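You operate a simulated robot arm through the tools that you are given. There is no shell and no other tool. Be economical: measure what you need, move in short steps, check, and stop when the job is done.

You run a simulated two-armed robot. Do the job below in one go: nothing can be reset, and whatever is moved stays where it is left.

JOB
Take the cap off the water bottle and lay it down on the top of the service bench.

It is judged by the outcome, as a careful person would: the job done as asked, and still so three seconds after it is handed in. It fails if anything else is knocked over, pushed out of place, dropped, spilled or broken. A push-on lid holds only when it is set on centred and level and pressed home; a screw cap is set on level and turned clockwise until tight.

ROBOT AND FRAMES
Two 7-joint arms with two-finger parallel grippers on one trunk, on a base that drives. Base frame: it is fixed to the floor where the robot stands at the start and does not move with it; the origin is under the middle of the robot, x ahead of it, y to its left, z up; the surface under the hand at the start is at about z = 850. Readings come in mm, degrees, newtons and seconds.
The left shoulder is at the start at [50, 209, 1171], the right one opposite. With the tool pointing down near the work surface each hand reaches from about 260 to 920 mm from the robot's upright axis, wherever it stands, measured 20 degrees to its own side. Payload 4.4 kg a hand.
Tool frame (each hand has its own): the origin (TCP) lies between the finger pads and is the grasp point; the fingertips stand 23 mm ahead of it; z points along the fingers, y is the line along which they close. The gripper opens to 94 mm. The fingers are 38 mm wide and 10 mm thick; the gripper's body (54 by 96 mm) begins 39 mm behind the TCP.
Orientation is that of the tool frame in the base frame, as a unit quaternion [w, x, y, z]. With the fingers straight down and closing along the base's y, the tool's x points along the base's -x, its y along +y and its z along -z.

CONTROLS
- The arms move only by the tool jog_arm. It takes "left_deltas", "right_deltas" or both (then of equal length, played together; a hand with none holds still); each is a list of rows, each a list of 3 entries, a list of its own where there are three numbers: the closure, from 0 (fully open) to 1 (shut), then the shift along the tool's x, y, z in mm, then the turn, a rotation vector about the tool's x, y, z in rad. In form: [[gripper, [dx, dy, dz], [rx, ry, rz]], ...]. A call has 1 to 20 rows; each row is the pose to reach, as a shift and turn from the pose commanded when the call began, along the tool's axes at that moment. A row lasts 0.2 s, in which the tool goes at most 50 mm and 8.6 degrees; a call with a longer step from one row to the next is refused whole, and so is a gripper value outside its range. Where a pose cannot be reached the arm comes as near as it can. A force on the tool above 40 N (or 10 N above the force at the start of the call, whichever is more), or a blocked arm, ends the call early, and 0.2 s more pass. The fingers move at their own pace (about 108 mm/s each) and stop on an object; they squeeze with about 35 N. The grip force told is the motor's: it shows also when the fingers shut on nothing. Time passes only in rows, and 0.2 s behind the last, so rows that repeat a pose let the fingers close. The reply holds the time, the measured pose of the TCP, the force on the tool along the base axes, the opening and the grip force, in the units named above and with some noise, with the torque about the TCP (base axes, N m) and any sound that the robot's microphone picked up, and new pictures: "views" is both (left out), scene, wrist or none (wrist: the cameras of the hands that moved).
- Cameras (640 x 400 px; columns grow to the right, rows downward): "scene" is now at [156.8, -22.5, 1359]; the picture's right is [-0.22, -0.97, 0.00], its down [-0.41, 0.09, -0.91] and it looks along [0.89, -0.20, -0.42] (base axes); focal length 264 px, centre (320, 200). "left" rides on the left gripper at [87, -16, -74] in its tool frame; the picture's right is [0.18, 0.98, 0.00], its down [-0.58, 0.11, -0.81] and it looks along [-0.79, 0.15, 0.59] (tool axes); focal length 243 px, centre (320, 200). "right" rides on the right gripper at [86, 16, -75] in its tool frame; the picture's right is [-0.18, 0.98, 0.00], its down [-0.58, -0.11, -0.81] and it looks along [-0.79, -0.15, 0.59] (tool axes); focal length 243 px, centre (320, 200). There is no depth. A picture from a camera that has moved, and an enlarged one, comes with that camera's place and axes in the base frame and with its lens.
- slide_trunk(by): slides the trunk up (or, below 0, down) by that many mm; the arms and the scene camera ride with it, the base frame stays. It gives what a move gives, with no picture.
- steer(legs): drives the robot by 1 to 6 legs, each [ahead, left, turn to the left] in mm, mm and degrees, along the robot's own axes; the way and the turn of a leg run together, so that a leg with both is an arc; at most 1500 mm and 180 degrees a leg. The arms and the cameras ride along, it lands a little off, and it stops where it bumps. It gives what a move gives, and a new picture of the scene camera.
- pan_tilt(pan, tilt): turns the head with the scene camera to pan (to the left, within 80 degrees either way) and tilt (down, from -29 to 69), counted from straight ahead of the robot. It gives what a move gives, and a new picture of the scene camera.
- inspect(camera, box): a new picture of the part [left, top, right, bottom] of that camera's present view, enlarged. It takes no simulated time.
- finish_job(): hands the job in; it is judged then, once.

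Work in short steps. Places have to be worked out from the pictures, the camera data and where the tool is seen: move nearer, look again, correct. Check each grasp and each placing, and mend what went wrong. You have 120 turns and 260 pictures in all, those below and enlarged ones among them. Open the grippers and draw the arms clear of the work before you hand the job in, unless the task says otherwise; then end with one line.

The tools are called after ">>>" as name(argument=value, ...) on one line, values as JSON. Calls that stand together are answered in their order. jog_arm: Moves the arms, as the interface text tells. Its arguments: {"type":"object","properties":{"left_deltas":{"type":"array","items":{"type":"array"}},"right_deltas":{"type":"array","items":{"type":"array"}},"views":{"type":"string","enum":["both","scene","wrist","none"]}},"required":[]} The other tools are called the same way: slide_trunk (by) slides the trunk up or down; steer (legs) drives the base; pan_tilt (pan, tilt) turns the head that bears the scene camera; inspect (camera, box) takes an enlarged picture of a part of a camera's view; finish_job () hands the job in.

At the start:

```text
t: 0.0
left_position: [610.0, 178.8, 1217.5]
left_ee_rot: [0.0, 0.0, 1.0, 0.0]
left_force: [0.1, 0.4, 0.2]
left_ft_torque: [0.0, 0.04, -0.03]
left_gripper_width: 94.0
left_grip_force: 0.1
right_position: [542.5, -302.8, 1202.7]
right_ee_rot: [0.0, 0.0, 1.0, 0.0]
right_force: [0.4, -0.1, 0.6]
right_ft_torque: [0.0, -0.01, 0.0]
right_gripper_width: 93.9
right_grip_force: 0.1
trunk travel left (down, up): [-250.0, 313.0]
robot x, y, heading: [0.0, -0.3, -0.1]
head pan, tilt: [-12.9, 24.6]
```

scene: 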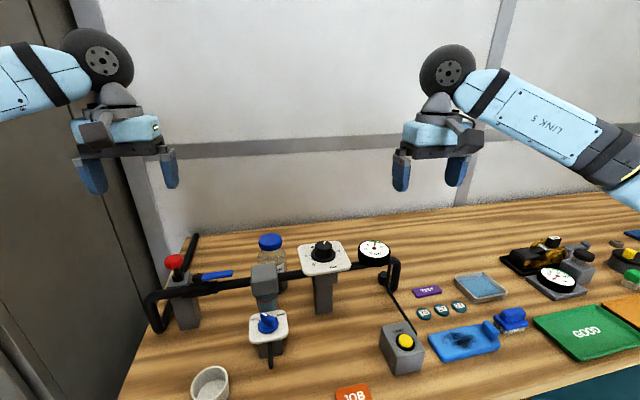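
right: 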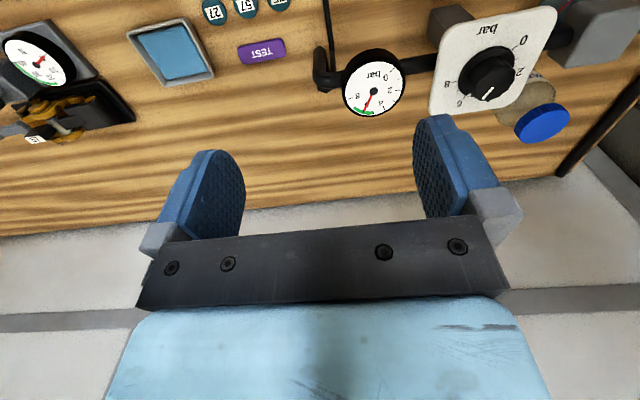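
left: 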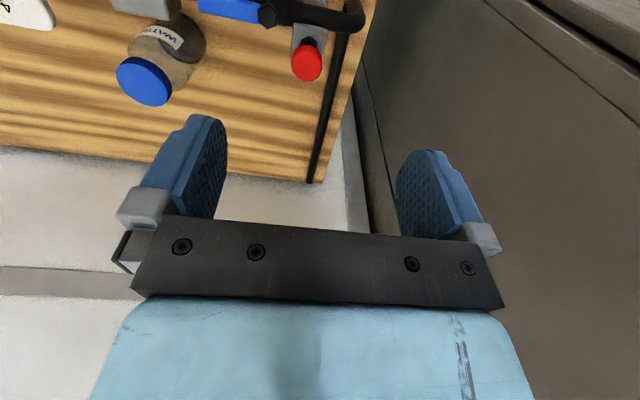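

The bottle with a blue cap labelled "WATER" stands behind the pipe panel. I'll enlarge both views to locate it.

>>> inspect(camera="scene", box=[140, 200, 420, 375])

>>> inspect(camera="left", box=[80, 0, 400, 200])

>>> inspect(camera="scene", box=[400, 200, 640, 350])

```text
2.29 times, centred on (280, 288) of scene
camera zoom: at [156.8, -22.5, 1359.0], right [-0.22, -0.97, 0.0], down [-0.41, 0.09, -0.91], along [0.89, -0.2, -0.42], focal length 603 px, centre (411, 0)
```

zoom: 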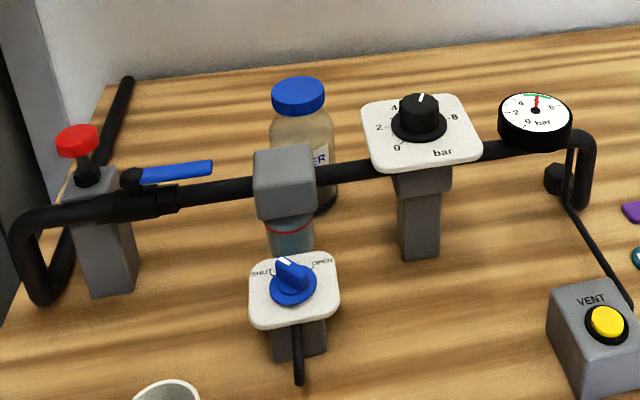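

```text
2.00 times, centred on (240, 100) of left
camera zoom: at [523.0, 163.2, 1291.7], right [-0.19, 0.98, 0.0], down [0.58, 0.11, 0.81], along [0.79, 0.15, -0.59], focal length 485 px, centre (480, 400)
```

zoom: 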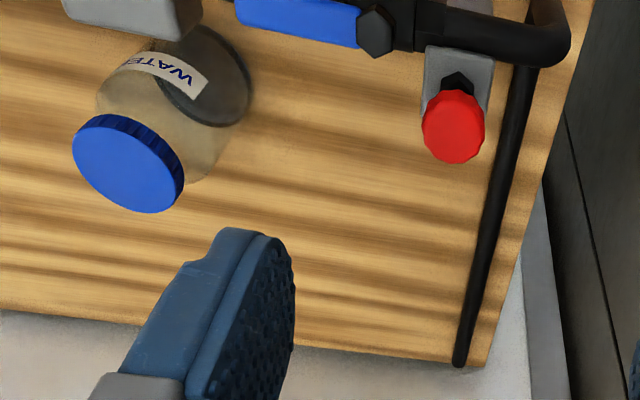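

```text
2.67 times, centred on (520, 275) of scene
camera zoom: at [156.8, -22.5, 1359.0], right [-0.22, -0.97, 0.0], down [-0.41, 0.09, -0.91], along [0.89, -0.2, -0.42], focal length 704 px, centre (-213, 0)
```

zoom: 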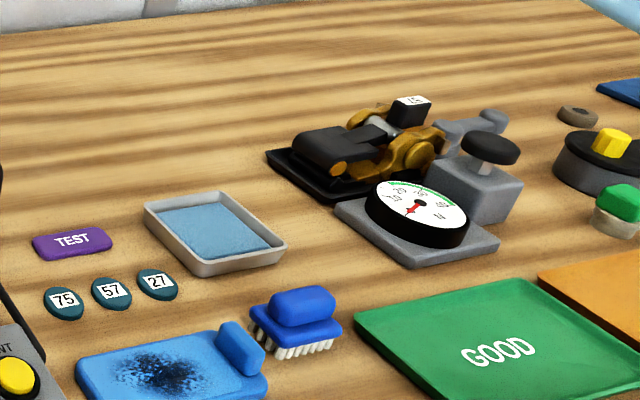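

Triangulating from all three cameras puts the cap's top near (718, -26, 993), about 58 mm across, and the regulator knob top near (628, -137, 1029). I'll move the left hand to above the cap and look.

>>> jog_arm(left_deltas=[[0, [-18, -34, 8], [0, 0, 0]], [0, [-36, -68, 16], [0, 0, 0]], [0, [-54, -102, 24], [0, 0, 0]], [0, [-72, -136, 32], [0, 0, 0]], [0, [-90, -170, 40], [0, 0, 0]], [0, [-108, -205, 50], [0, 0, 0]], [0, [-108, -205, 50], [0, 0, 0]]])

```text
t: 1.6
left_position: [717.3, -25.5, 1168.9]
left_ee_rot: [0.001, 0.0, 1.0, -0.002]
left_force: [-0.8, -0.1, 0.0]
left_ft_torque: [-0.02, -0.06, 0.0]
left_gripper_width: 94.0
left_grip_force: 0.0
right_position: [543.3, -301.5, 1204.4]
right_ee_rot: [0.0, 0.0, 1.0, -0.001]
right_force: [0.3, -0.1, 0.3]
right_ft_torque: [-0.02, -0.02, 0.0]
right_gripper_width: 93.9
right_grip_force: 0.0
trunk travel left (down, up): [-250.0, 313.0]
robot x, y, heading: [0.8, 1.5, -0.0]
head pan, tilt: [-12.9, 24.6]
camera scene: at [156.5, -21.0, 1359.1], right [-0.22, -0.97, 0.0], down [-0.41, 0.09, -0.91], along [0.89, -0.2, -0.42], focal length 264 px, centre (320, 200)
camera left: at [630.8, -41.1, 1244.0], right [-0.19, 0.98, 0.0], down [0.58, 0.11, 0.81], along [0.79, 0.15, -0.59], focal length 243 px, centre (320, 200)
```

scene: 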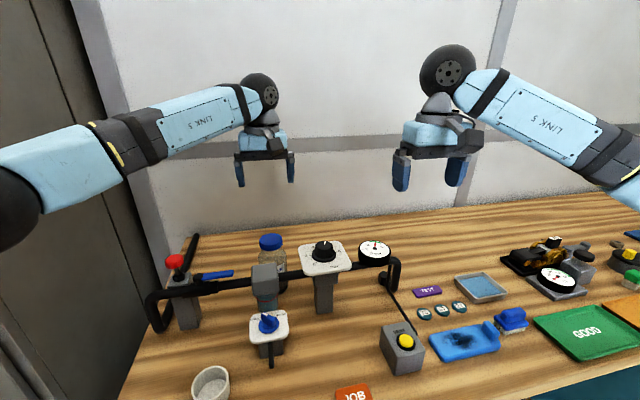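
left: 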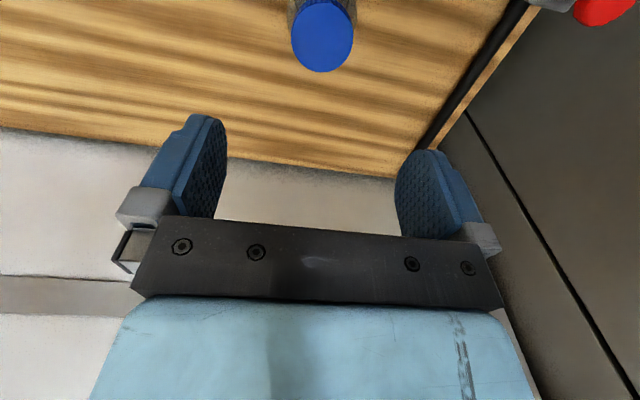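

The cap is at about (719, -24), with clearance all round. I'll partly close the fingers, pre-turn the hand clockwise so it has unscrewing range, and lower it part way.

>>> jog_arm(left_deltas=[[0.15, [-2, 2, 0], [0, 0, 0.14]], [0.2, [-2, 2, 5], [0, 0, 0.28]], [0.2, [-2, 2, 10], [0, 0, 0.42]], [0.2, [-2, 2, 20], [0, 0, 0.56]], [0.2, [-2, 2, 30], [0, 0, 0.7]], [0.2, [-2, 2, 40], [0, 0, 0.84]], [0.2, [-2, 2, 50], [0, 0, 0.98]], [0.2, [-2, 2, 65], [0, 0, 1.12]], [0.2, [-2, 2, 80], [0, 0, 1.26]], [0.2, [-2, 2, 100], [0, 0, 1.4]], [0.2, [-2, 2, 115], [0, 0, 1.4]], [0.2, [-2, 2, 115], [0, 0, 1.4]]])

>>> pan_tilt(pan=0, tilt=32)

```text
t: 4.2
left_position: [674.4, 0.6, 1056.9]
left_ee_rot: [0.044, 0.452, 0.891, -0.015]
left_force: [0.2, 0.8, 0.5]
left_ft_torque: [-0.02, 0.01, 0.03]
left_gripper_width: 74.9
left_grip_force: 0.1
left hand out of reach, approached as far as the arm can: row 6, 7, 8, 9, 10, 11, 12
right_position: [543.0, -300.3, 1205.6]
right_ee_rot: [0.0, 0.0, 1.0, -0.001]
right_force: [-0.3, 0.6, 0.6]
right_ft_torque: [-0.03, 0.0, -0.01]
right_gripper_width: 94.0
right_grip_force: 0.0
trunk travel left (down, up): [-250.0, 313.0]
robot x, y, heading: [-4.5, -3.9, 0.1]
head pan, tilt: [-12.9, 24.6]
camera scene: at [155.7, -19.3, 1359.3], right [-0.22, -0.97, 0.0], down [-0.41, 0.09, -0.91], along [0.89, -0.2, -0.42], focal length 264 px, centre (320, 200)
camera left: at [606.4, 66.2, 1122.8], right [0.69, 0.73, 0.0], down [0.38, -0.35, 0.86], along [0.62, -0.59, -0.51], focal length 243 px, centre (320, 200)
```

scene: 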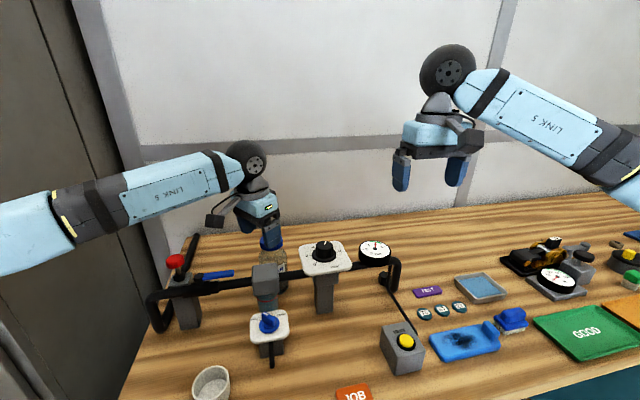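
left: 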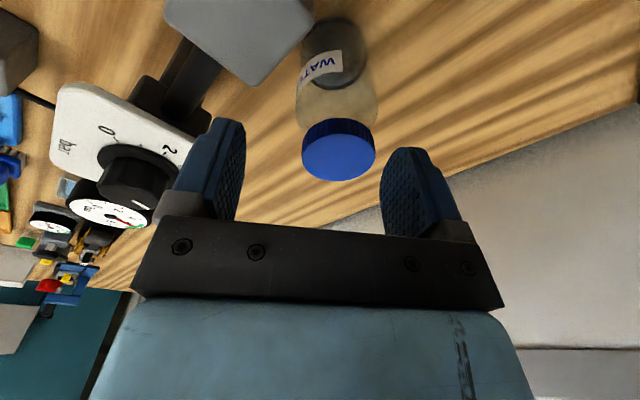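

```text
t: 5.0
left_position: [676.4, -2.4, 1056.6]
left_ee_rot: [0.041, 0.454, 0.89, -0.015]
left_force: [-0.9, -0.9, -0.3]
left_ft_torque: [-0.03, 0.02, 0.02]
left_gripper_width: 75.0
left_grip_force: 0.1
right_position: [541.8, -302.3, 1204.6]
right_ee_rot: [0.0, 0.0, 1.0, -0.001]
right_force: [0.7, -0.6, -0.2]
right_ft_torque: [0.0, -0.04, -0.01]
right_gripper_width: 93.9
right_grip_force: 0.0
trunk travel left (down, up): [-250.0, 313.0]
robot x, y, heading: [-1.9, -2.9, -0.1]
head pan, tilt: [0.0, 32.0]
camera scene: at [156.5, -2.4, 1347.3], right [0.0, -1.0, 0.0], down [-0.53, 0.0, -0.85], along [0.85, 0.0, -0.53], focal length 264 px, centre (320, 200)
```

scene: 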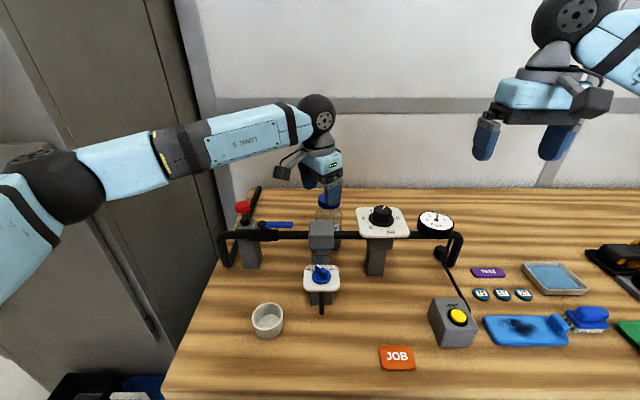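

The arm can't do this clockwise turn here, because the bottle is a bit too far to the right for the left arm. I'll raise and unturn the hand, then see what pose it holds.

>>> jog_arm(left_deltas=[[0.2, [0, 0, -25], [0, 0, 0]], [0.2, [0, 0, -60], [0, 0, -0.14]], [0.2, [0, 0, -100], [0, 0, -0.28]], [0.2, [0, 0, -115], [0, 0, -0.42]], [0.2, [0, 0, -115], [0, 0, -0.56]], [0.2, [0, 0, -115], [0, 0, -0.7]], [0.2, [0, 0, -115], [0, 0, -0.84]], [0.2, [0, 0, -115], [0, 0, -0.94]], [0.2, [0, 0, -115], [0, 0, -0.94]], [0.2, [0, 0, -115], [0, 0, -0.94]]], views="none")

```text
t: 7.2
left_position: [670.6, 5.9, 1172.7]
left_ee_rot: [0.031, 0.001, 0.999, -0.032]
left_force: [0.6, -0.1, -0.4]
left_ft_torque: [-0.02, -0.02, 0.02]
left_gripper_width: 75.3
left_grip_force: 0.2
right_position: [542.6, -303.4, 1204.5]
right_ee_rot: [0.0, 0.0, 1.0, 0.0]
right_force: [-0.2, 0.7, 0.3]
right_ft_torque: [0.01, 0.01, -0.02]
right_gripper_width: 93.8
right_grip_force: 0.1
trunk travel left (down, up): [-250.0, 313.0]
robot x, y, heading: [-1.7, -3.2, -0.1]
head pan, tilt: [0.0, 32.0]
```

The hand is back above, and the commanded pose is the reached one. I'll drive the robot to its right so the bottle lies comfortably to the left arm's side.

>>> steer(legs=[[0, -260, 0]])

```text
t: 10.1
left_position: [671.4, -256.9, 1173.1]
left_ee_rot: [0.032, 0.0, 0.999, -0.031]
left_force: [-0.9, -0.7, 0.0]
left_ft_torque: [-0.01, -0.01, 0.0]
left_gripper_width: 75.4
left_grip_force: 0.1
right_position: [543.8, -566.4, 1202.9]
right_ee_rot: [0.0, 0.0, 1.0, 0.001]
right_force: [0.3, 0.1, 0.1]
right_ft_torque: [0.03, 0.01, -0.02]
right_gripper_width: 94.1
right_grip_force: 0.2
trunk travel left (down, up): [-250.0, 313.0]
robot x, y, heading: [-1.6, -264.4, -0.2]
head pan, tilt: [0.0, 32.0]
camera scene: at [156.6, -266.1, 1347.3], right [0.0, -1.0, 0.0], down [-0.53, 0.0, -0.85], along [0.85, 0.0, -0.53], focal length 264 px, centre (320, 200)
```

scene: 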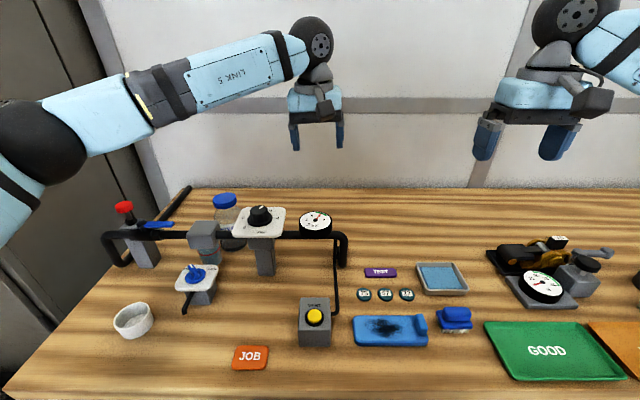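

The robot moved cleanly. I'll level the hand, bring it over the cap at about (719, -24, 1150), and then turn it clockwise there to test the range.

>>> jog_arm(left_deltas=[[0.2, [-8, 39, 2], [-0.01, 0.01, 0]], [0.2, [-16, 78, 4], [-0.02, 0.02, 0]], [0.2, [-24, 117, 6], [-0.03, 0.03, 0]], [0.2, [-32, 156, 8], [-0.04, 0.04, 0]], [0.2, [-40, 195, 10], [-0.05, 0.05, 0]], [0.2, [-46.5, 234.4, 11.6], [-0.062, 0.064, 0]], [0.2, [-46.5, 234.4, 11.6], [-0.062, 0.064, 0]]], views="none")

>>> jog_arm(left_deltas=[[0.2, [0, 0, 0], [0, 0, 0.14]], [0.2, [0, 0, 0], [0, 0, 0.28]], [0.2, [0, 0, 0], [0, 0, 0.42]], [0.2, [0, 0, 0], [0, 0, 0.56]], [0.2, [0, 0, 0], [0, 0, 0.7]], [0.2, [0, 0, 0], [0, 0, 0.84]], [0.2, [0, 0, 0], [0, 0, 0.98]], [0.2, [0, 0, 0], [0, 0, 1.12]], [0.2, [0, 0, 0], [0, 0, 1.26]], [0.2, [0, 0, 0], [0, 0, 1.4]], [0.2, [0, 0, 0], [0, 0, 1.4]]])

```text
t: 11.7
left_position: [718.4, -28.1, 1148.5]
left_ee_rot: [0.0, 0.0, 1.0, -0.002]
left_force: [0.6, -0.1, 0.9]
left_ft_torque: [0.01, 0.0, 0.01]
left_gripper_width: 75.3
left_grip_force: 0.1
right_position: [543.1, -568.0, 1203.1]
right_ee_rot: [0.0, 0.0, 1.0, 0.001]
right_force: [-0.2, -1.0, 0.0]
right_ft_torque: [-0.01, -0.03, 0.03]
right_gripper_width: 93.8
right_grip_force: 0.1
trunk travel left (down, up): [-250.0, 313.0]
robot x, y, heading: [3.4, -261.7, 0.1]
head pan, tilt: [0.0, 32.0]
```

```text
t: 14.1
left_position: [583.1, -60.7, 1078.7]
left_ee_rot: [0.045, 0.477, 0.875, 0.071]
left_force: [0.4, 0.0, -1.4]
left_ft_torque: [0.02, 0.03, -0.01]
left_gripper_width: 75.1
left_grip_force: 0.1
left hand out of reach, approached as far as the arm can: row 5, 6, 7, 8, 9, 10, 11
right_position: [544.5, -567.2, 1201.9]
right_ee_rot: [-0.001, 0.0, 1.0, 0.0]
right_force: [0.5, -0.2, -0.4]
right_ft_torque: [0.02, 0.0, -0.01]
right_gripper_width: 93.9
right_grip_force: 0.1
trunk travel left (down, up): [-250.0, 313.0]
robot x, y, heading: [-0.4, -265.0, -0.1]
head pan, tilt: [0.0, 32.0]
camera scene: at [157.9, -267.5, 1347.1], right [0.0, -1.0, 0.0], down [-0.53, 0.0, -0.85], along [0.85, 0.0, -0.53], focal length 264 px, centre (320, 200)
camera left: at [512.1, -1.8, 1148.6], right [0.71, 0.68, 0.16], down [0.29, -0.5, 0.82], along [0.64, -0.54, -0.55], focal length 243 px, centre (320, 200)
```

scene: 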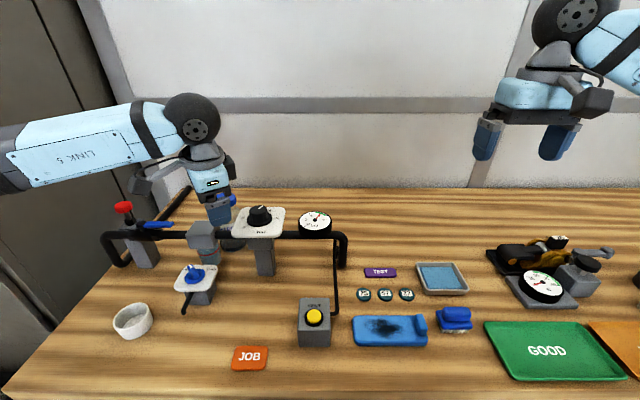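
left: 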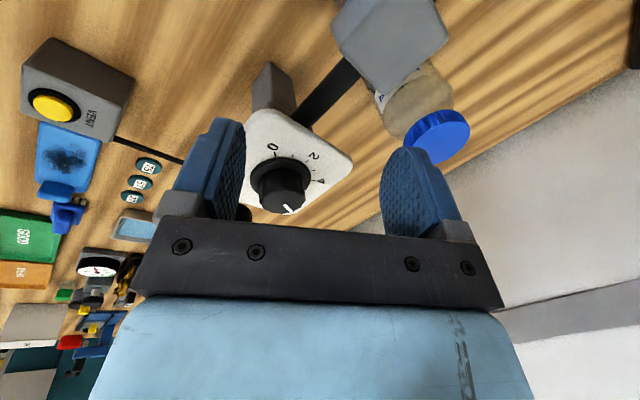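

Turning this way reaches a joint limit at about 0.6 rad. I'll go straight up, un-turn and return above the cap, then test the counterclockwise side.

>>> jog_arm(left_deltas=[[0.2, [0, 0, -40], [0, 0, 0]], [0.2, [0, 10, -80], [0.02, 0.01, -0.14]], [0.2, [-8, 30, -80], [0.04, 0.03, -0.28]], [0.2, [-15, 50, -80], [0.06, 0.04, -0.42]], [0.2, [-22, 70, -80], [0.08, 0.05, -0.56]], [0.2, [-30, 90, -80], [0.1, 0.065, -0.7]], [0.2, [-37, 110, -80], [0.12, 0.08, -0.83]], [0.2, [-45, 131, -80], [0.148, 0.094, -0.96]], [0.2, [-45, 131, -80], [0.148, 0.094, -0.995]], [0.2, [-45, 131, -80], [0.148, 0.094, -0.995]]], views="none")

```text
t: 16.3
left_position: [706.1, -32.7, 1178.6]
left_ee_rot: [0.0, -0.001, 1.0, 0.0]
left_force: [-0.1, 0.4, 0.0]
left_ft_torque: [0.01, -0.01, 0.01]
left_gripper_width: 75.3
left_grip_force: 0.0
right_position: [541.9, -567.1, 1203.7]
right_ee_rot: [-0.001, -0.001, 1.0, 0.001]
right_force: [-1.5, 0.4, 0.0]
right_ft_torque: [-0.03, -0.01, -0.01]
right_gripper_width: 94.1
right_grip_force: 0.1
trunk travel left (down, up): [-250.0, 313.0]
robot x, y, heading: [-2.4, -266.9, -0.1]
head pan, tilt: [0.0, 32.0]
```

Good, it's level again. Now I'll test counterclockwise turning (negative rz) at this height, up to 2.6 rad.

>>> jog_arm(left_deltas=[[0.2, [-13, 9, 0], [0, 0, -0.14]], [0.2, [-13, 9, 0], [0, 0, -0.28]], [0.2, [-13, 9, 0], [0, 0, -0.42]], [0.2, [-13, 9, 0], [0, 0, -0.56]], [0.2, [-13, 9, 0], [0, 0, -0.7]], [0.2, [-13, 9, 0], [0, 0, -0.84]], [0.2, [-13, 9, 0], [0, 0, -0.98]], [0.2, [-13, 9, 0], [0, 0, -1.12]], [0.2, [-13, 9, 0], [0, 0, -1.26]], [0.2, [-13, 9, 0], [0, 0, -1.4]], [0.2, [-13, 9, 0], [0, 0, -1.54]], [0.2, [-13, 9, 0], [0, 0, -1.68]], [0.2, [-13, 9, 0], [0, 0, -1.82]], [0.2, [-13, 9, 0], [0, 0, -1.96]], [0.2, [-13, 9, 0], [0, 0, -2.1]], [0.2, [-13, 9, 0], [0, 0, -2.24]], [0.2, [-13, 9, 0], [0, 0, -2.38]], [0.2, [-13, 9, 0], [0, 0, -2.52]], [0.2, [-13, 9, 0], [0, 0, -2.6]], [0.2, [-13, 9, 0], [0, 0, -2.6]]])

```text
t: 20.5
left_position: [718.6, -24.2, 1178.0]
left_ee_rot: [0.0, 0.964, -0.266, 0.0]
left_force: [1.1, -0.5, -0.3]
left_ft_torque: [-0.02, 0.0, 0.01]
left_gripper_width: 75.5
left_grip_force: 0.1
right_position: [543.5, -568.1, 1204.4]
right_ee_rot: [0.0, 0.0, 1.0, 0.0]
right_force: [0.8, 0.3, -0.1]
right_ft_torque: [0.03, -0.02, 0.01]
right_gripper_width: 93.7
right_grip_force: 0.1
trunk travel left (down, up): [-250.0, 313.0]
robot x, y, heading: [-0.3, -266.4, -0.0]
head pan, tilt: [0.0, 32.0]
camera scene: at [156.6, -266.0, 1347.3], right [0.0, -1.0, 0.0], down [-0.53, 0.0, -0.85], along [0.85, 0.0, -0.53], focal length 264 px, centre (320, 200)
camera left: at [801.3, -54.0, 1252.2], right [-0.35, -0.94, 0.0], down [-0.56, 0.2, 0.81], along [-0.76, 0.28, -0.59], focal length 243 px, centre (320, 200)
```

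scene: 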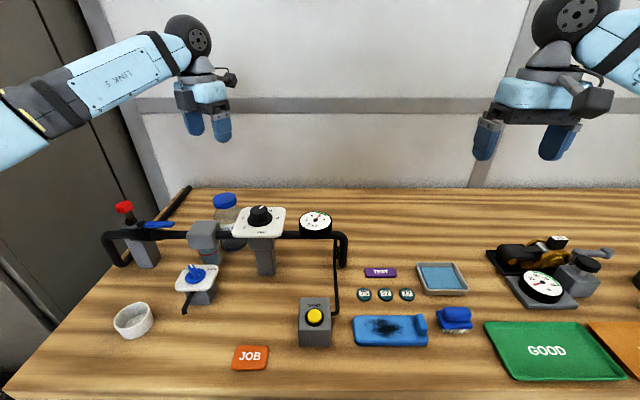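
left: 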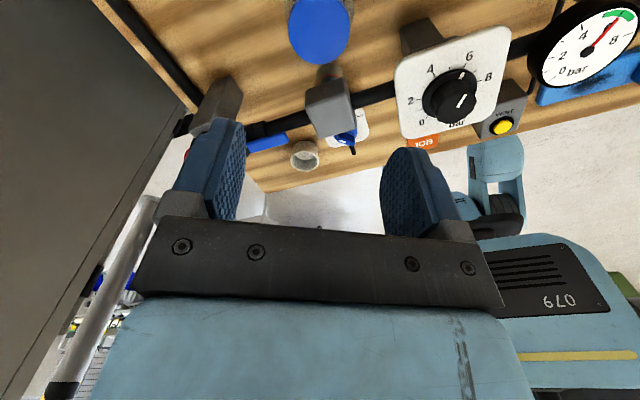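

Counterclockwise turning works through the whole 2.6 rad, and this view confirms the cap at about (720, -23). I'll go back to zero turn and lower to just above the cap.

>>> jog_arm(left_deltas=[[0.2, [0, 0, 0], [0, 0, 0.14]], [0.2, [0, 0, 0], [0, 0, 0.28]], [0.2, [0, 0, 0], [0, 0, 0.42]], [0.2, [0, 0, 0], [0, 0, 0.56]], [0.2, [0, 0, 0], [0, 0, 0.7]], [0.2, [0, 0, 0], [0, 0, 0.84]], [0.2, [0, 0, 0], [0, 0, 0.98]], [0.2, [0, 0, 0], [0, 0, 1.12]], [0.2, [0, 0, 0], [0, 0, 1.26]], [0.2, [0, 0, 0], [0, 0, 1.4]], [0.2, [0, 0, 0], [0, 0, 1.54]], [0.2, [0, 0, 0], [0, 0, 1.68]], [0.2, [0, 0, 10], [0, 0, 1.82]], [0.2, [0, 0, 30], [0, 0, 1.96]], [0.2, [0, 0, 50], [0, 0, 2.1]], [0.2, [0, 0, 70], [0, 0, 2.24]], [0.2, [0, 0, 90], [0, 0, 2.38]], [0.2, [0, 0, 110], [0, 0, 2.52]], [0.2, [0, 0, 128], [0, 0, 2.6]], [0.2, [0, 0, 128], [0, 0, 2.6]]])

>>> inspect(camera="scene", box=[140, 160, 300, 260])

```text
t: 24.7
left_position: [719.5, -23.4, 1050.4]
left_ee_rot: [0.001, 0.0, 1.0, -0.001]
left_force: [1.1, -0.7, -0.5]
left_ft_torque: [0.01, 0.01, -0.01]
left_gripper_width: 75.2
left_grip_force: 0.1
right_position: [543.0, -567.4, 1203.7]
right_ee_rot: [0.0, 0.0, 1.0, 0.0]
right_force: [0.9, -0.7, 0.0]
right_ft_torque: [0.01, 0.02, 0.02]
right_gripper_width: 94.0
right_grip_force: 0.1
trunk travel left (down, up): [-250.0, 313.0]
robot x, y, heading: [-0.1, -265.0, 0.3]
head pan, tilt: [0.0, 32.0]
camera scene: at [156.4, -266.1, 1347.3], right [0.0, -1.0, 0.0], down [-0.53, 0.0, -0.85], along [0.85, 0.0, -0.53], focal length 264 px, centre (320, 200)
camera left: at [632.7, -39.3, 1124.6], right [-0.18, 0.98, 0.0], down [0.58, 0.11, 0.81], along [0.79, 0.15, -0.59], focal length 243 px, centre (320, 200)
```

scene: 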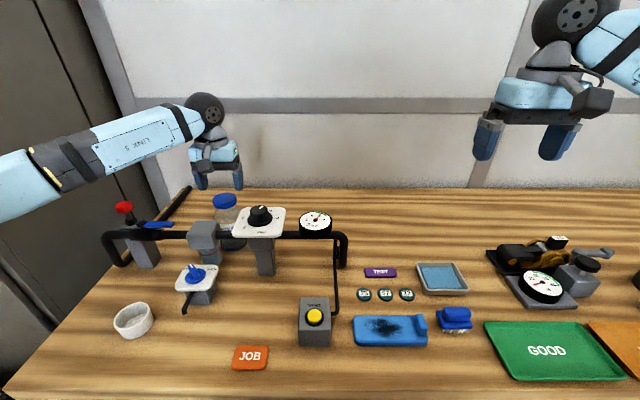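
left: 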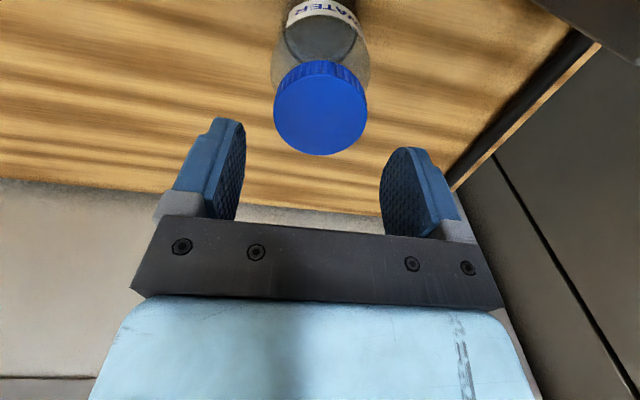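

```text
4.00 times, centred on (220, 210) of scene
camera zoom: at [156.4, -266.1, 1347.3], right [0.0, -1.0, 0.0], down [-0.53, 0.0, -0.85], along [0.85, 0.0, -0.53], focal length 1056 px, centre (720, 160)
```

zoom: 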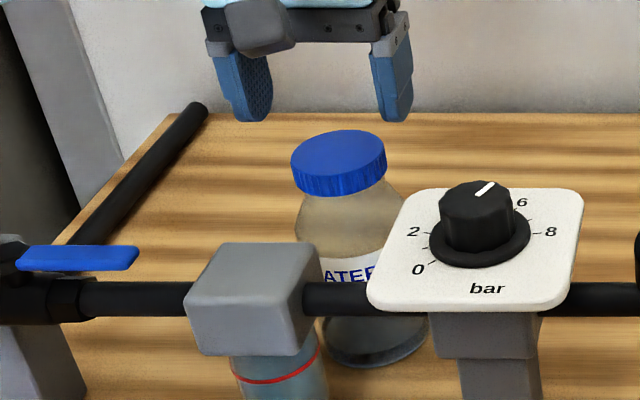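

Combining the views, the cap's top is at z ≈ 988 and x ≈ 719. I'll lower to TCP z ≈ 986 and close on the cap.

>>> jog_arm(left_deltas=[[0.2, [0, 0, 20], [0, 0, 0]], [0.2, [0, 0, 40], [0, 0, 0]], [0.2, [0, 0, 54], [0, 0, 0]], [0.2, [0, 0, 64], [0, 0, 0]], [0.2, [0, 0, 64], [0, 0, 0]]])

```text
t: 25.9
left_position: [719.1, -25.0, 985.7]
left_ee_rot: [0.0, 0.0, 1.0, 0.001]
left_force: [0.1, 0.5, 0.2]
left_ft_torque: [0.0, 0.0, -0.03]
left_gripper_width: 75.0
left_grip_force: 0.1
right_position: [542.6, -566.7, 1203.1]
right_ee_rot: [0.0, -0.001, 1.0, 0.0]
right_force: [0.3, -0.3, 1.3]
right_ft_torque: [-0.02, -0.04, -0.03]
right_gripper_width: 94.3
right_grip_force: 0.1
trunk travel left (down, up): [-250.0, 313.0]
robot x, y, heading: [-1.1, -264.1, 0.1]
head pan, tilt: [0.0, 32.0]
camera scene: at [156.6, -266.0, 1347.3], right [0.0, -1.0, 0.0], down [-0.53, 0.0, -0.85], along [0.85, 0.0, -0.53], focal length 264 px, centre (320, 200)
camera left: at [632.0, -39.5, 1060.3], right [-0.18, 0.98, 0.0], down [0.58, 0.11, 0.81], along [0.79, 0.15, -0.59], focal length 243 px, centre (320, 200)
```

scene: 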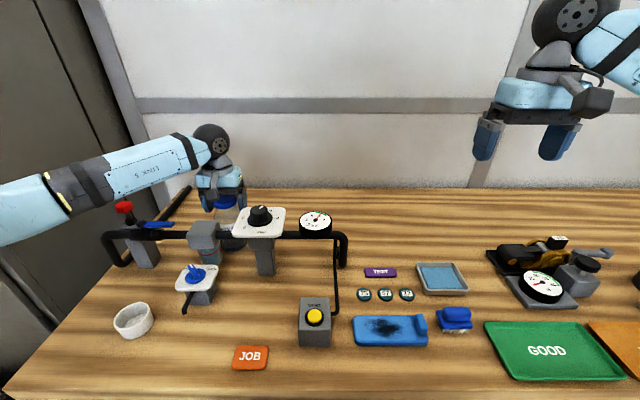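
left: 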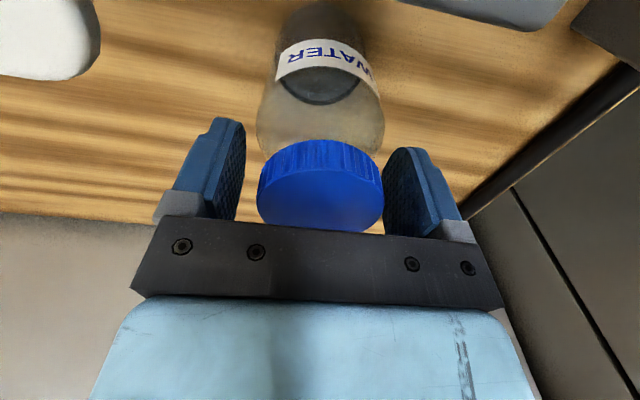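

The cap sits between the pads and nearly centred. I'll close on it.

>>> jog_arm(left_deltas=[[0.3, [0, 0, 0], [0, 0, 0]], [0.36, [0, 0, 0], [0, 0, 0]], [0.4, [0, 0, 0], [0, 0, 0]], [0.6, [0, 0, 0], [0, 0, 0]], [0.6, [0, 0, 0], [0, 0, 0]]])

```text
t: 27.1
left_position: [718.2, -24.9, 985.8]
left_ee_rot: [0.0, 0.0, 1.0, 0.001]
left_force: [-0.2, -1.1, 1.6]
left_ft_torque: [-0.1, 0.02, 0.02]
left_gripper_width: 56.5
left_grip_force: 34.8
right_position: [542.3, -566.6, 1203.3]
right_ee_rot: [0.001, 0.001, 1.0, 0.0]
right_force: [0.4, -0.2, 0.7]
right_ft_torque: [0.0, 0.01, -0.01]
right_gripper_width: 94.0
right_grip_force: 0.0
trunk travel left (down, up): [-250.0, 313.0]
robot x, y, heading: [-2.7, -262.7, 0.2]
head pan, tilt: [0.0, 32.0]
camera scene: at [156.5, -266.1, 1347.3], right [0.0, -1.0, 0.0], down [-0.53, 0.0, -0.85], along [0.85, 0.0, -0.53], focal length 264 px, centre (320, 200)
camera left: at [632.0, -39.6, 1060.6], right [-0.18, 0.98, 0.0], down [0.58, 0.11, 0.81], along [0.79, 0.15, -0.59], focal length 243 px, centre (320, 200)
```

scene: 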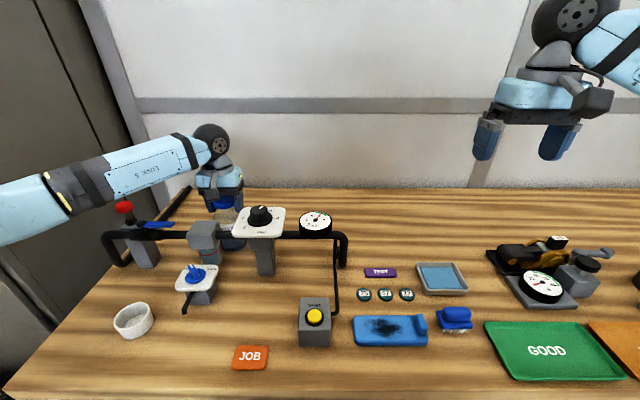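
left: 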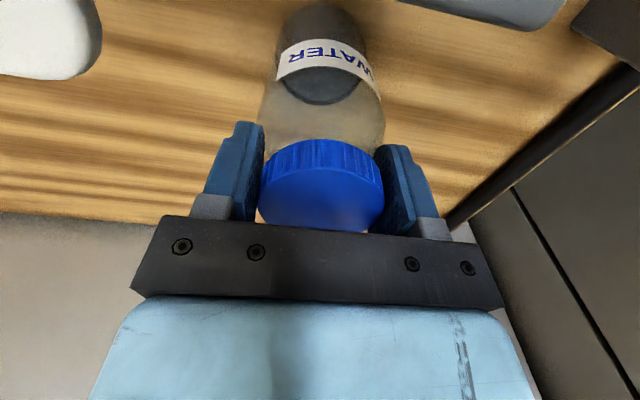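

It's gripped at 56.5 mm with 35 N. I'll try a 0.4 rad counterclockwise twist and check the torque and whether the label turns with it.

>>> jog_arm(left_deltas=[[0.6, [0, 0, 0], [0, 0, -0.1]], [0.6, [0, 0, 0], [0, 0, -0.2]], [0.6, [0, 0, 0], [0, 0, -0.3]], [0.6, [0, 0, 0], [0, 0, -0.4]]])

>>> inspect(camera="scene", box=[160, 160, 320, 260])

```text
t: 28.1
left_position: [718.5, -24.8, 986.3]
left_ee_rot: [0.0, -0.2, 0.98, 0.0]
left_force: [-1.1, -1.2, 5.5]
left_ft_torque: [-0.27, 0.2, -0.08]
left_gripper_width: 55.8
left_grip_force: 35.1
right_position: [543.0, -567.8, 1203.4]
right_ee_rot: [-0.001, 0.0, 1.0, 0.001]
right_force: [0.7, 0.4, 0.3]
right_ft_torque: [-0.01, 0.01, -0.02]
right_gripper_width: 93.9
right_grip_force: 0.1
trunk travel left (down, up): [-250.0, 313.0]
robot x, y, heading: [2.0, -265.4, -0.2]
head pan, tilt: [0.0, 32.0]
camera scene: at [155.7, -266.3, 1347.5], right [0.0, -1.0, 0.0], down [-0.53, 0.0, -0.85], along [0.85, 0.0, -0.53], focal length 264 px, centre (320, 200)
camera left: at [644.5, -72.6, 1061.4], right [-0.55, 0.83, 0.0], down [0.49, 0.33, 0.81], along [0.67, 0.45, -0.59], focal length 243 px, centre (320, 200)
```

scene: 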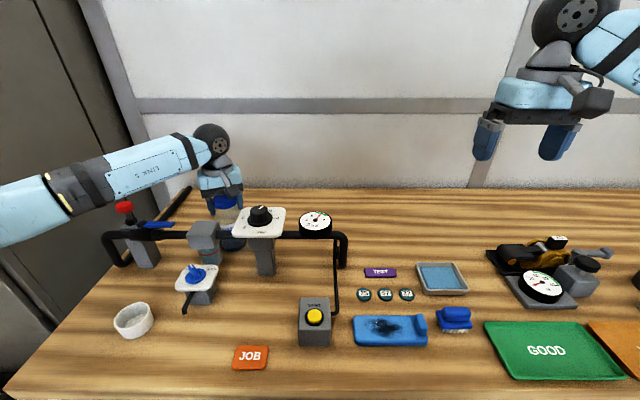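
left: 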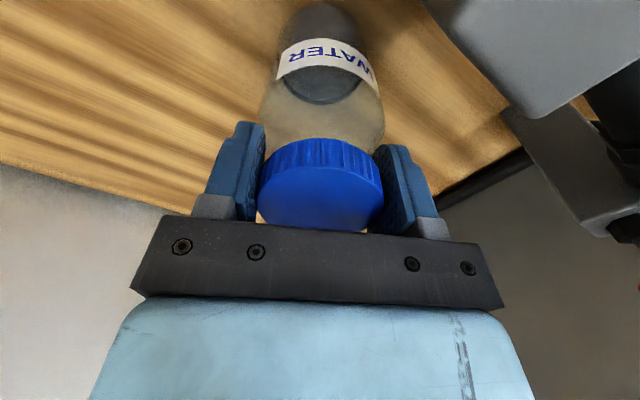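

```text
4.00 times, centred on (240, 210) of scene
camera zoom: at [155.7, -266.3, 1347.5], right [0.0, -1.0, 0.0], down [-0.53, 0.0, -0.85], along [0.85, 0.0, -0.53], focal length 1056 px, centre (640, 160)
```

zoom: 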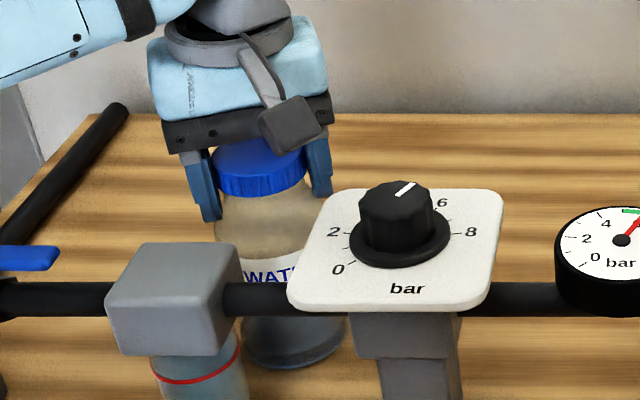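

The label stays fixed in the hand's view, so the bottle is turning with the cap. Before I bring in the second hand, I'll try pressing down lightly to raise the base friction, watching the force.

>>> jog_arm(left_deltas=[[0.8, [0, 0, 1], [0, 0, 0]], [0.8, [0, 0, 2], [0, 0, 0]], [0.8, [0, 0, 3], [0, 0, 0]], [0.8, [0, 0, 3], [0, 0, 0]]], views="none")

```text
t: 29.1
left_position: [719.0, -25.4, 987.0]
left_ee_rot: [0.004, -0.199, 0.98, -0.001]
left_force: [0.8, 3.2, 27.6]
left_ft_torque: [-0.3, -0.14, 0.02]
left_gripper_width: 55.8
left_grip_force: 35.0
right_position: [541.1, -567.2, 1204.7]
right_ee_rot: [0.002, 0.0, 1.0, 0.001]
right_force: [-0.9, 0.9, 0.1]
right_ft_torque: [0.0, -0.03, -0.02]
right_gripper_width: 94.0
right_grip_force: 0.0
trunk travel left (down, up): [-250.0, 313.0]
robot x, y, heading: [1.2, -267.1, 0.2]
head pan, tilt: [0.0, 32.0]
```

Pressing 3 mm gives about 28 N down. I'll twist another 0.5 rad under this load.

>>> jog_arm(left_deltas=[[0.8, [0, 0, 0.5], [0, 0, -0.1]], [0.8, [0, 0, 0.5], [0, 0, -0.2]], [0.8, [0, 0, 0.5], [0, 0, -0.3]], [0.8, [0, 0, 0.5], [0, 0, -0.4]], [0.8, [0, 0, 0.5], [0, 0, -0.5]]], views="wrist")

```text
t: 30.3
left_position: [716.7, -27.7, 986.3]
left_ee_rot: [0.003, -0.436, 0.9, -0.001]
left_force: [-0.5, -9.0, 30.7]
left_ft_torque: [-1.07, -0.51, -0.23]
left_gripper_width: 55.5
left_grip_force: 34.9
right_position: [539.5, -568.8, 1204.7]
right_ee_rot: [0.001, 0.0, 1.0, 0.002]
right_force: [-0.4, -0.1, 0.3]
right_ft_torque: [0.02, -0.01, -0.02]
right_gripper_width: 93.7
right_grip_force: 0.0
trunk travel left (down, up): [-250.0, 313.0]
robot x, y, heading: [1.8, -265.8, 0.1]
head pan, tilt: [0.0, 32.0]
camera left: at [675.2, -104.3, 1060.9], right [-0.89, 0.47, 0.0], down [0.27, 0.52, 0.81], along [0.38, 0.71, -0.59], focal length 243 px, centre (320, 200)
```

left: 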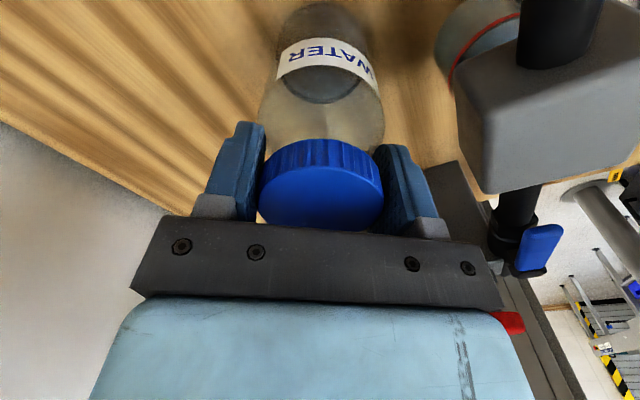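

The bottle still turns with its cap, so the other hand has to hold it, and there is little room behind the pipe. My plan is to lift the bottle upright by its cap, hold the body with the right hand in free air, loosen the cap there, then return the bottle to its spot. First I'll stop pressing, turn back to the original heading, and test-lift 15 mm.

>>> jog_arm(left_deltas=[[0.8, [0, 0, -3.5], [0, 0, 0]], [0.8, [0, 0, -3.5], [0, 0, 0.1]], [0.8, [0, 0, -3.5], [0, 0, 0.2]], [0.8, [0, 0, -3.5], [0, 0, 0.3]], [0.8, [0, 0, -3.5], [0, 0, 0.4]], [0.8, [0, 0, -3.5], [0, 0, 0.5]], [0.8, [0, 0, -3.5], [0, 0, 0.6]], [0.8, [0, 0, -3.5], [0, 0, 0.7]], [0.8, [0, 0, -3.5], [0, 0, 0.8]], [0.8, [0, 0, -3.5], [0, 0, 0.9]], [0.8, [0, 0, -3.5], [0, 0, 0.9]]], views="none")

>>> jog_arm(left_deltas=[[0.9, [0, 0, -5], [0, 0, 0]], [0.9, [0, 0, -10], [0, 0, 0]], [0.9, [0, 0, -15], [0, 0, 0]], [0.9, [0, 0, -15], [0, 0, 0]]])

>>> inspect(camera="scene", box=[160, 160, 320, 260])

```text
t: 32.7
left_position: [718.5, -25.7, 987.7]
left_ee_rot: [0.001, 0.0, 1.0, -0.001]
left_force: [4.4, -2.2, 13.3]
left_ft_torque: [-0.58, -0.54, 0.07]
left_gripper_width: 55.8
left_grip_force: 34.8
right_position: [542.7, -567.9, 1204.1]
right_ee_rot: [0.001, 0.0, 1.0, 0.001]
right_force: [-0.5, 0.1, 0.0]
right_ft_torque: [-0.05, 0.0, -0.04]
right_gripper_width: 94.1
right_grip_force: 0.0
trunk travel left (down, up): [-250.0, 313.0]
robot x, y, heading: [-1.1, -265.8, -0.2]
head pan, tilt: [0.0, 32.0]
```

```text
t: 33.7
left_position: [719.3, -24.4, 1000.1]
left_ee_rot: [0.0, 0.0, 1.0, -0.001]
left_force: [0.1, -0.1, -2.2]
left_ft_torque: [-0.01, 0.05, -0.02]
left_gripper_width: 55.3
left_grip_force: 34.6
right_position: [543.4, -566.6, 1204.7]
right_ee_rot: [0.001, 0.001, 1.0, 0.0]
right_force: [-0.8, 0.2, 0.7]
right_ft_torque: [0.0, -0.01, 0.0]
right_gripper_width: 93.9
right_grip_force: 0.1
trunk travel left (down, up): [-250.0, 313.0]
robot x, y, heading: [2.2, -263.6, 0.1]
head pan, tilt: [0.0, 32.0]
camera scene: at [156.8, -265.9, 1347.3], right [0.0, -1.0, 0.0], down [-0.53, 0.0, -0.85], along [0.85, 0.0, -0.53], focal length 264 px, centre (320, 200)
camera left: at [633.0, -39.2, 1074.9], right [-0.18, 0.98, 0.0], down [0.58, 0.11, 0.81], along [0.79, 0.15, -0.59], focal length 243 px, centre (320, 200)
```

scene: 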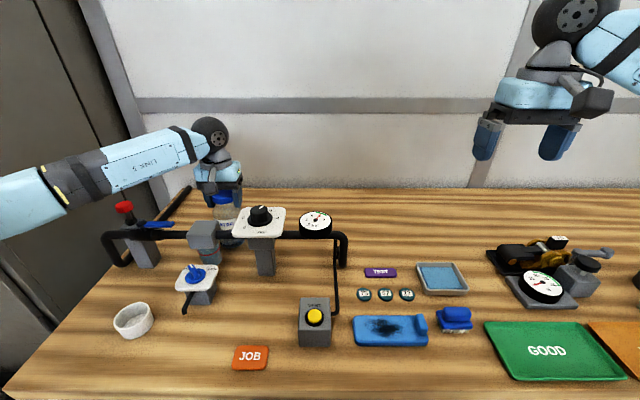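
left: 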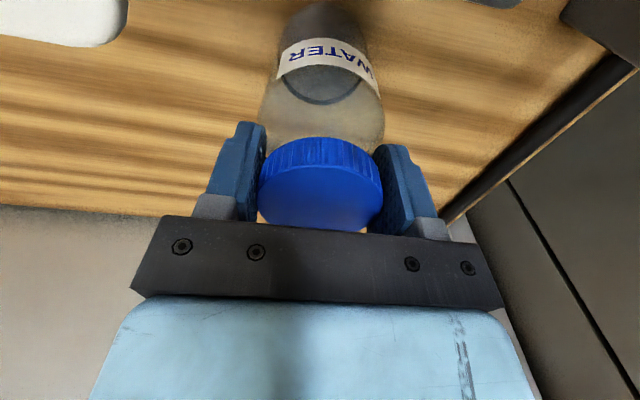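

```text
4.00 times, centred on (240, 210) of scene
camera zoom: at [156.8, -265.9, 1347.3], right [0.0, -1.0, 0.0], down [-0.53, 0.0, -0.85], along [0.85, 0.0, -0.53], focal length 1056 px, centre (640, 160)
```

zoom: 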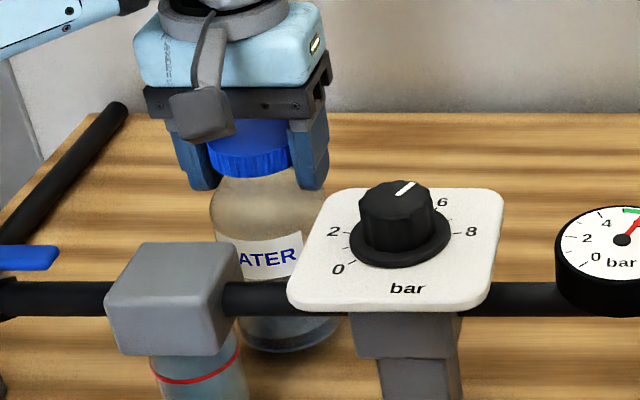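

The bottle lifts upright, weighing about 0.2 kg. I'll raise it straight up clear of the panel.

>>> jog_arm(left_deltas=[[0.9, [0, 0, -20], [0, 0, 0]], [0.9, [0, 0, -40], [0, 0, 0]], [0.9, [0, 0, -60], [0, 0, 0]], [0.9, [0, 0, -80], [0, 0, 0]], [0.9, [0, 0, -100], [0, 0, 0]], [0.9, [0, 0, -120], [0, 0, 0]], [0.9, [0, 0, -140], [0, 0, 0]], [0.9, [0, 0, -160], [0, 0, 0]], [0.9, [0, 0, -180], [0, 0, 0]], [0.9, [0, 0, -200], [0, 0, 0]], [0.9, [0, 0, -210], [0, 0, 0]]], views="none")

>>> jog_arm(left_deltas=[[0.9, [7, -14, 0], [0, 0, 0]], [0.9, [14, -28, 0], [0, 0, 0]], [0.9, [21, -42, 0], [0, 0, 0]], [0.9, [28, -56, 0], [0, 0, 0]], [0.9, [35, -70, 0], [0, 0, 0]], [0.9, [42, -84, 0], [0, 0, 0]], [0.9, [49, -98, 0], [0, 0, 0]], [0.9, [56, -112, 0], [0, 0, 0]], [0.9, [63, -126, 0], [0, 0, 0]], [0.9, [69, -136, 0], [0, 0, 0]], [0.9, [69, -136, 0], [0, 0, 0]]])

```text
t: 36.1
left_position: [718.1, -24.3, 1210.4]
left_ee_rot: [0.0, 0.0, 1.0, 0.0]
left_force: [-0.3, 0.7, -2.5]
left_ft_torque: [0.02, 0.0, 0.02]
left_gripper_width: 55.0
left_grip_force: 34.7
right_position: [543.5, -566.4, 1203.6]
right_ee_rot: [0.0, 0.0, 1.0, 0.0]
right_force: [-0.1, -0.8, -0.1]
right_ft_torque: [0.0, -0.01, -0.01]
right_gripper_width: 94.0
right_grip_force: 0.0
trunk travel left (down, up): [-250.0, 313.0]
robot x, y, heading: [-0.1, -265.5, 0.2]
head pan, tilt: [0.0, 32.0]
```

```text
t: 38.5
left_position: [651.4, -160.6, 1209.5]
left_ee_rot: [0.0, 0.001, 1.0, 0.0]
left_force: [0.6, -0.5, -1.0]
left_ft_torque: [0.03, 0.0, -0.02]
left_gripper_width: 54.6
left_grip_force: 35.0
right_position: [544.4, -566.0, 1204.0]
right_ee_rot: [-0.001, 0.0, 1.0, 0.001]
right_force: [-0.5, -0.6, 0.1]
right_ft_torque: [0.0, 0.03, 0.0]
right_gripper_width: 94.1
right_grip_force: 0.0
trunk travel left (down, up): [-250.0, 313.0]
robot x, y, heading: [0.2, -261.9, 0.1]
head pan, tilt: [0.0, 32.0]
camera scene: at [156.9, -265.8, 1347.3], right [0.0, -1.0, 0.0], down [-0.53, 0.0, -0.85], along [0.85, 0.0, -0.53], focal length 264 px, centre (320, 200)
camera left: at [563.7, -176.4, 1284.3], right [-0.18, 0.98, 0.0], down [0.58, 0.11, 0.81], along [0.79, 0.15, -0.59], focal length 243 px, centre (320, 200)
```

scene: 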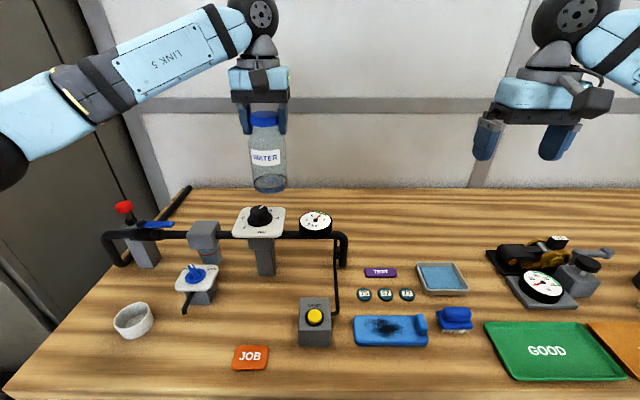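
left: 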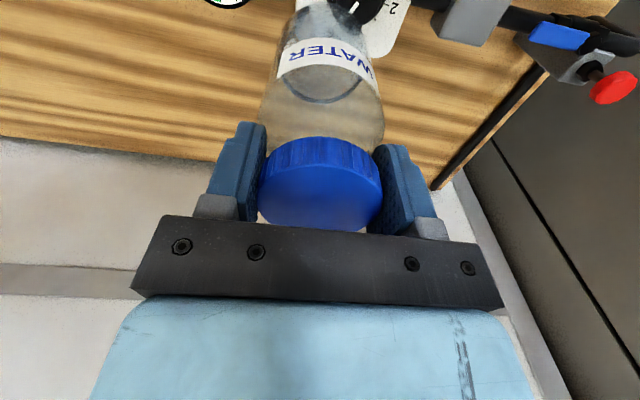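

The bottle hangs upright at about (651, -160), with its body between z 1074 and 1155. I'll pitch the right hand so its fingers point forward, shifting it back and inward a little.

>>> jog_arm(right_deltas=[[0, [5, 5, 4], [0, -0.14, 0]], [0, [10, 10, 8], [0, -0.28, 0]], [0, [15, 15, 12], [0, -0.42, 0]], [0, [20, 20, 16], [0, -0.56, 0]], [0, [25, 25, 20], [0, -0.7, 0]], [0, [30, 30, 24], [0, -0.84, 0]], [0, [35, 35, 28], [0, -0.98, 0]], [0, [40, 40, 34], [0, -1.12, 0]], [0, [45, 45, 40], [0, -1.26, 0]], [0, [50, 50, 45], [0, -1.4, 0]], [0, [60, 60, 50], [0, -1.5, 0]], [0, [60, 60, 50], [0, -1.57, 0]], [0, [60, 60, 50], [0, -1.57, 0]]])

```text
t: 41.3
left_position: [650.7, -161.4, 1209.7]
left_ee_rot: [0.0, 0.0, 1.0, 0.0]
left_force: [1.1, 1.1, -1.5]
left_ft_torque: [-0.02, -0.01, 0.0]
left_gripper_width: 54.3
left_grip_force: 34.9
right_position: [499.1, -518.9, 1161.9]
right_ee_rot: [0.617, 0.0, 0.787, 0.0]
right_force: [0.3, -0.2, -0.5]
right_ft_torque: [-0.01, -0.02, 0.0]
right_gripper_width: 93.9
right_grip_force: 0.1
right hand out of reach, approached as far as the arm can: row 10, 11, 12, 13
trunk travel left (down, up): [-250.0, 313.0]
robot x, y, heading: [-1.1, -267.0, 0.2]
head pan, tilt: [0.0, 32.0]
camera scene: at [156.8, -266.0, 1347.3], right [0.0, -1.0, 0.0], down [-0.53, 0.0, -0.85], along [0.85, 0.0, -0.53], focal length 264 px, centre (320, 200)
camera right: at [406.4, -503.1, 1096.8], right [0.04, 0.98, 0.18], down [-0.64, -0.11, 0.76], along [0.76, -0.15, 0.63], focal length 243 px, centre (320, 200)
```

scene: 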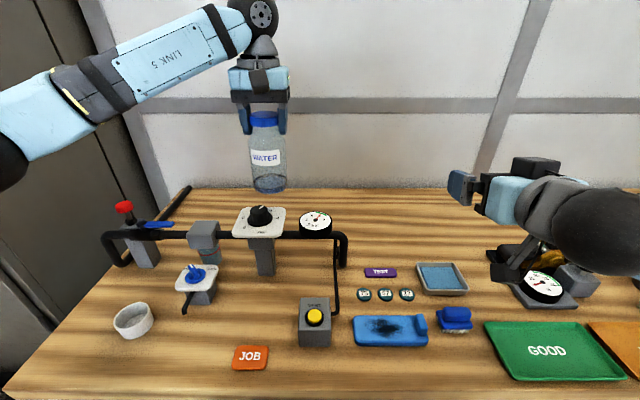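
right: 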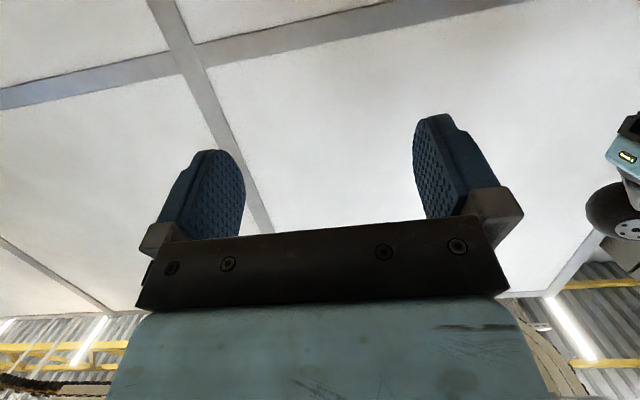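

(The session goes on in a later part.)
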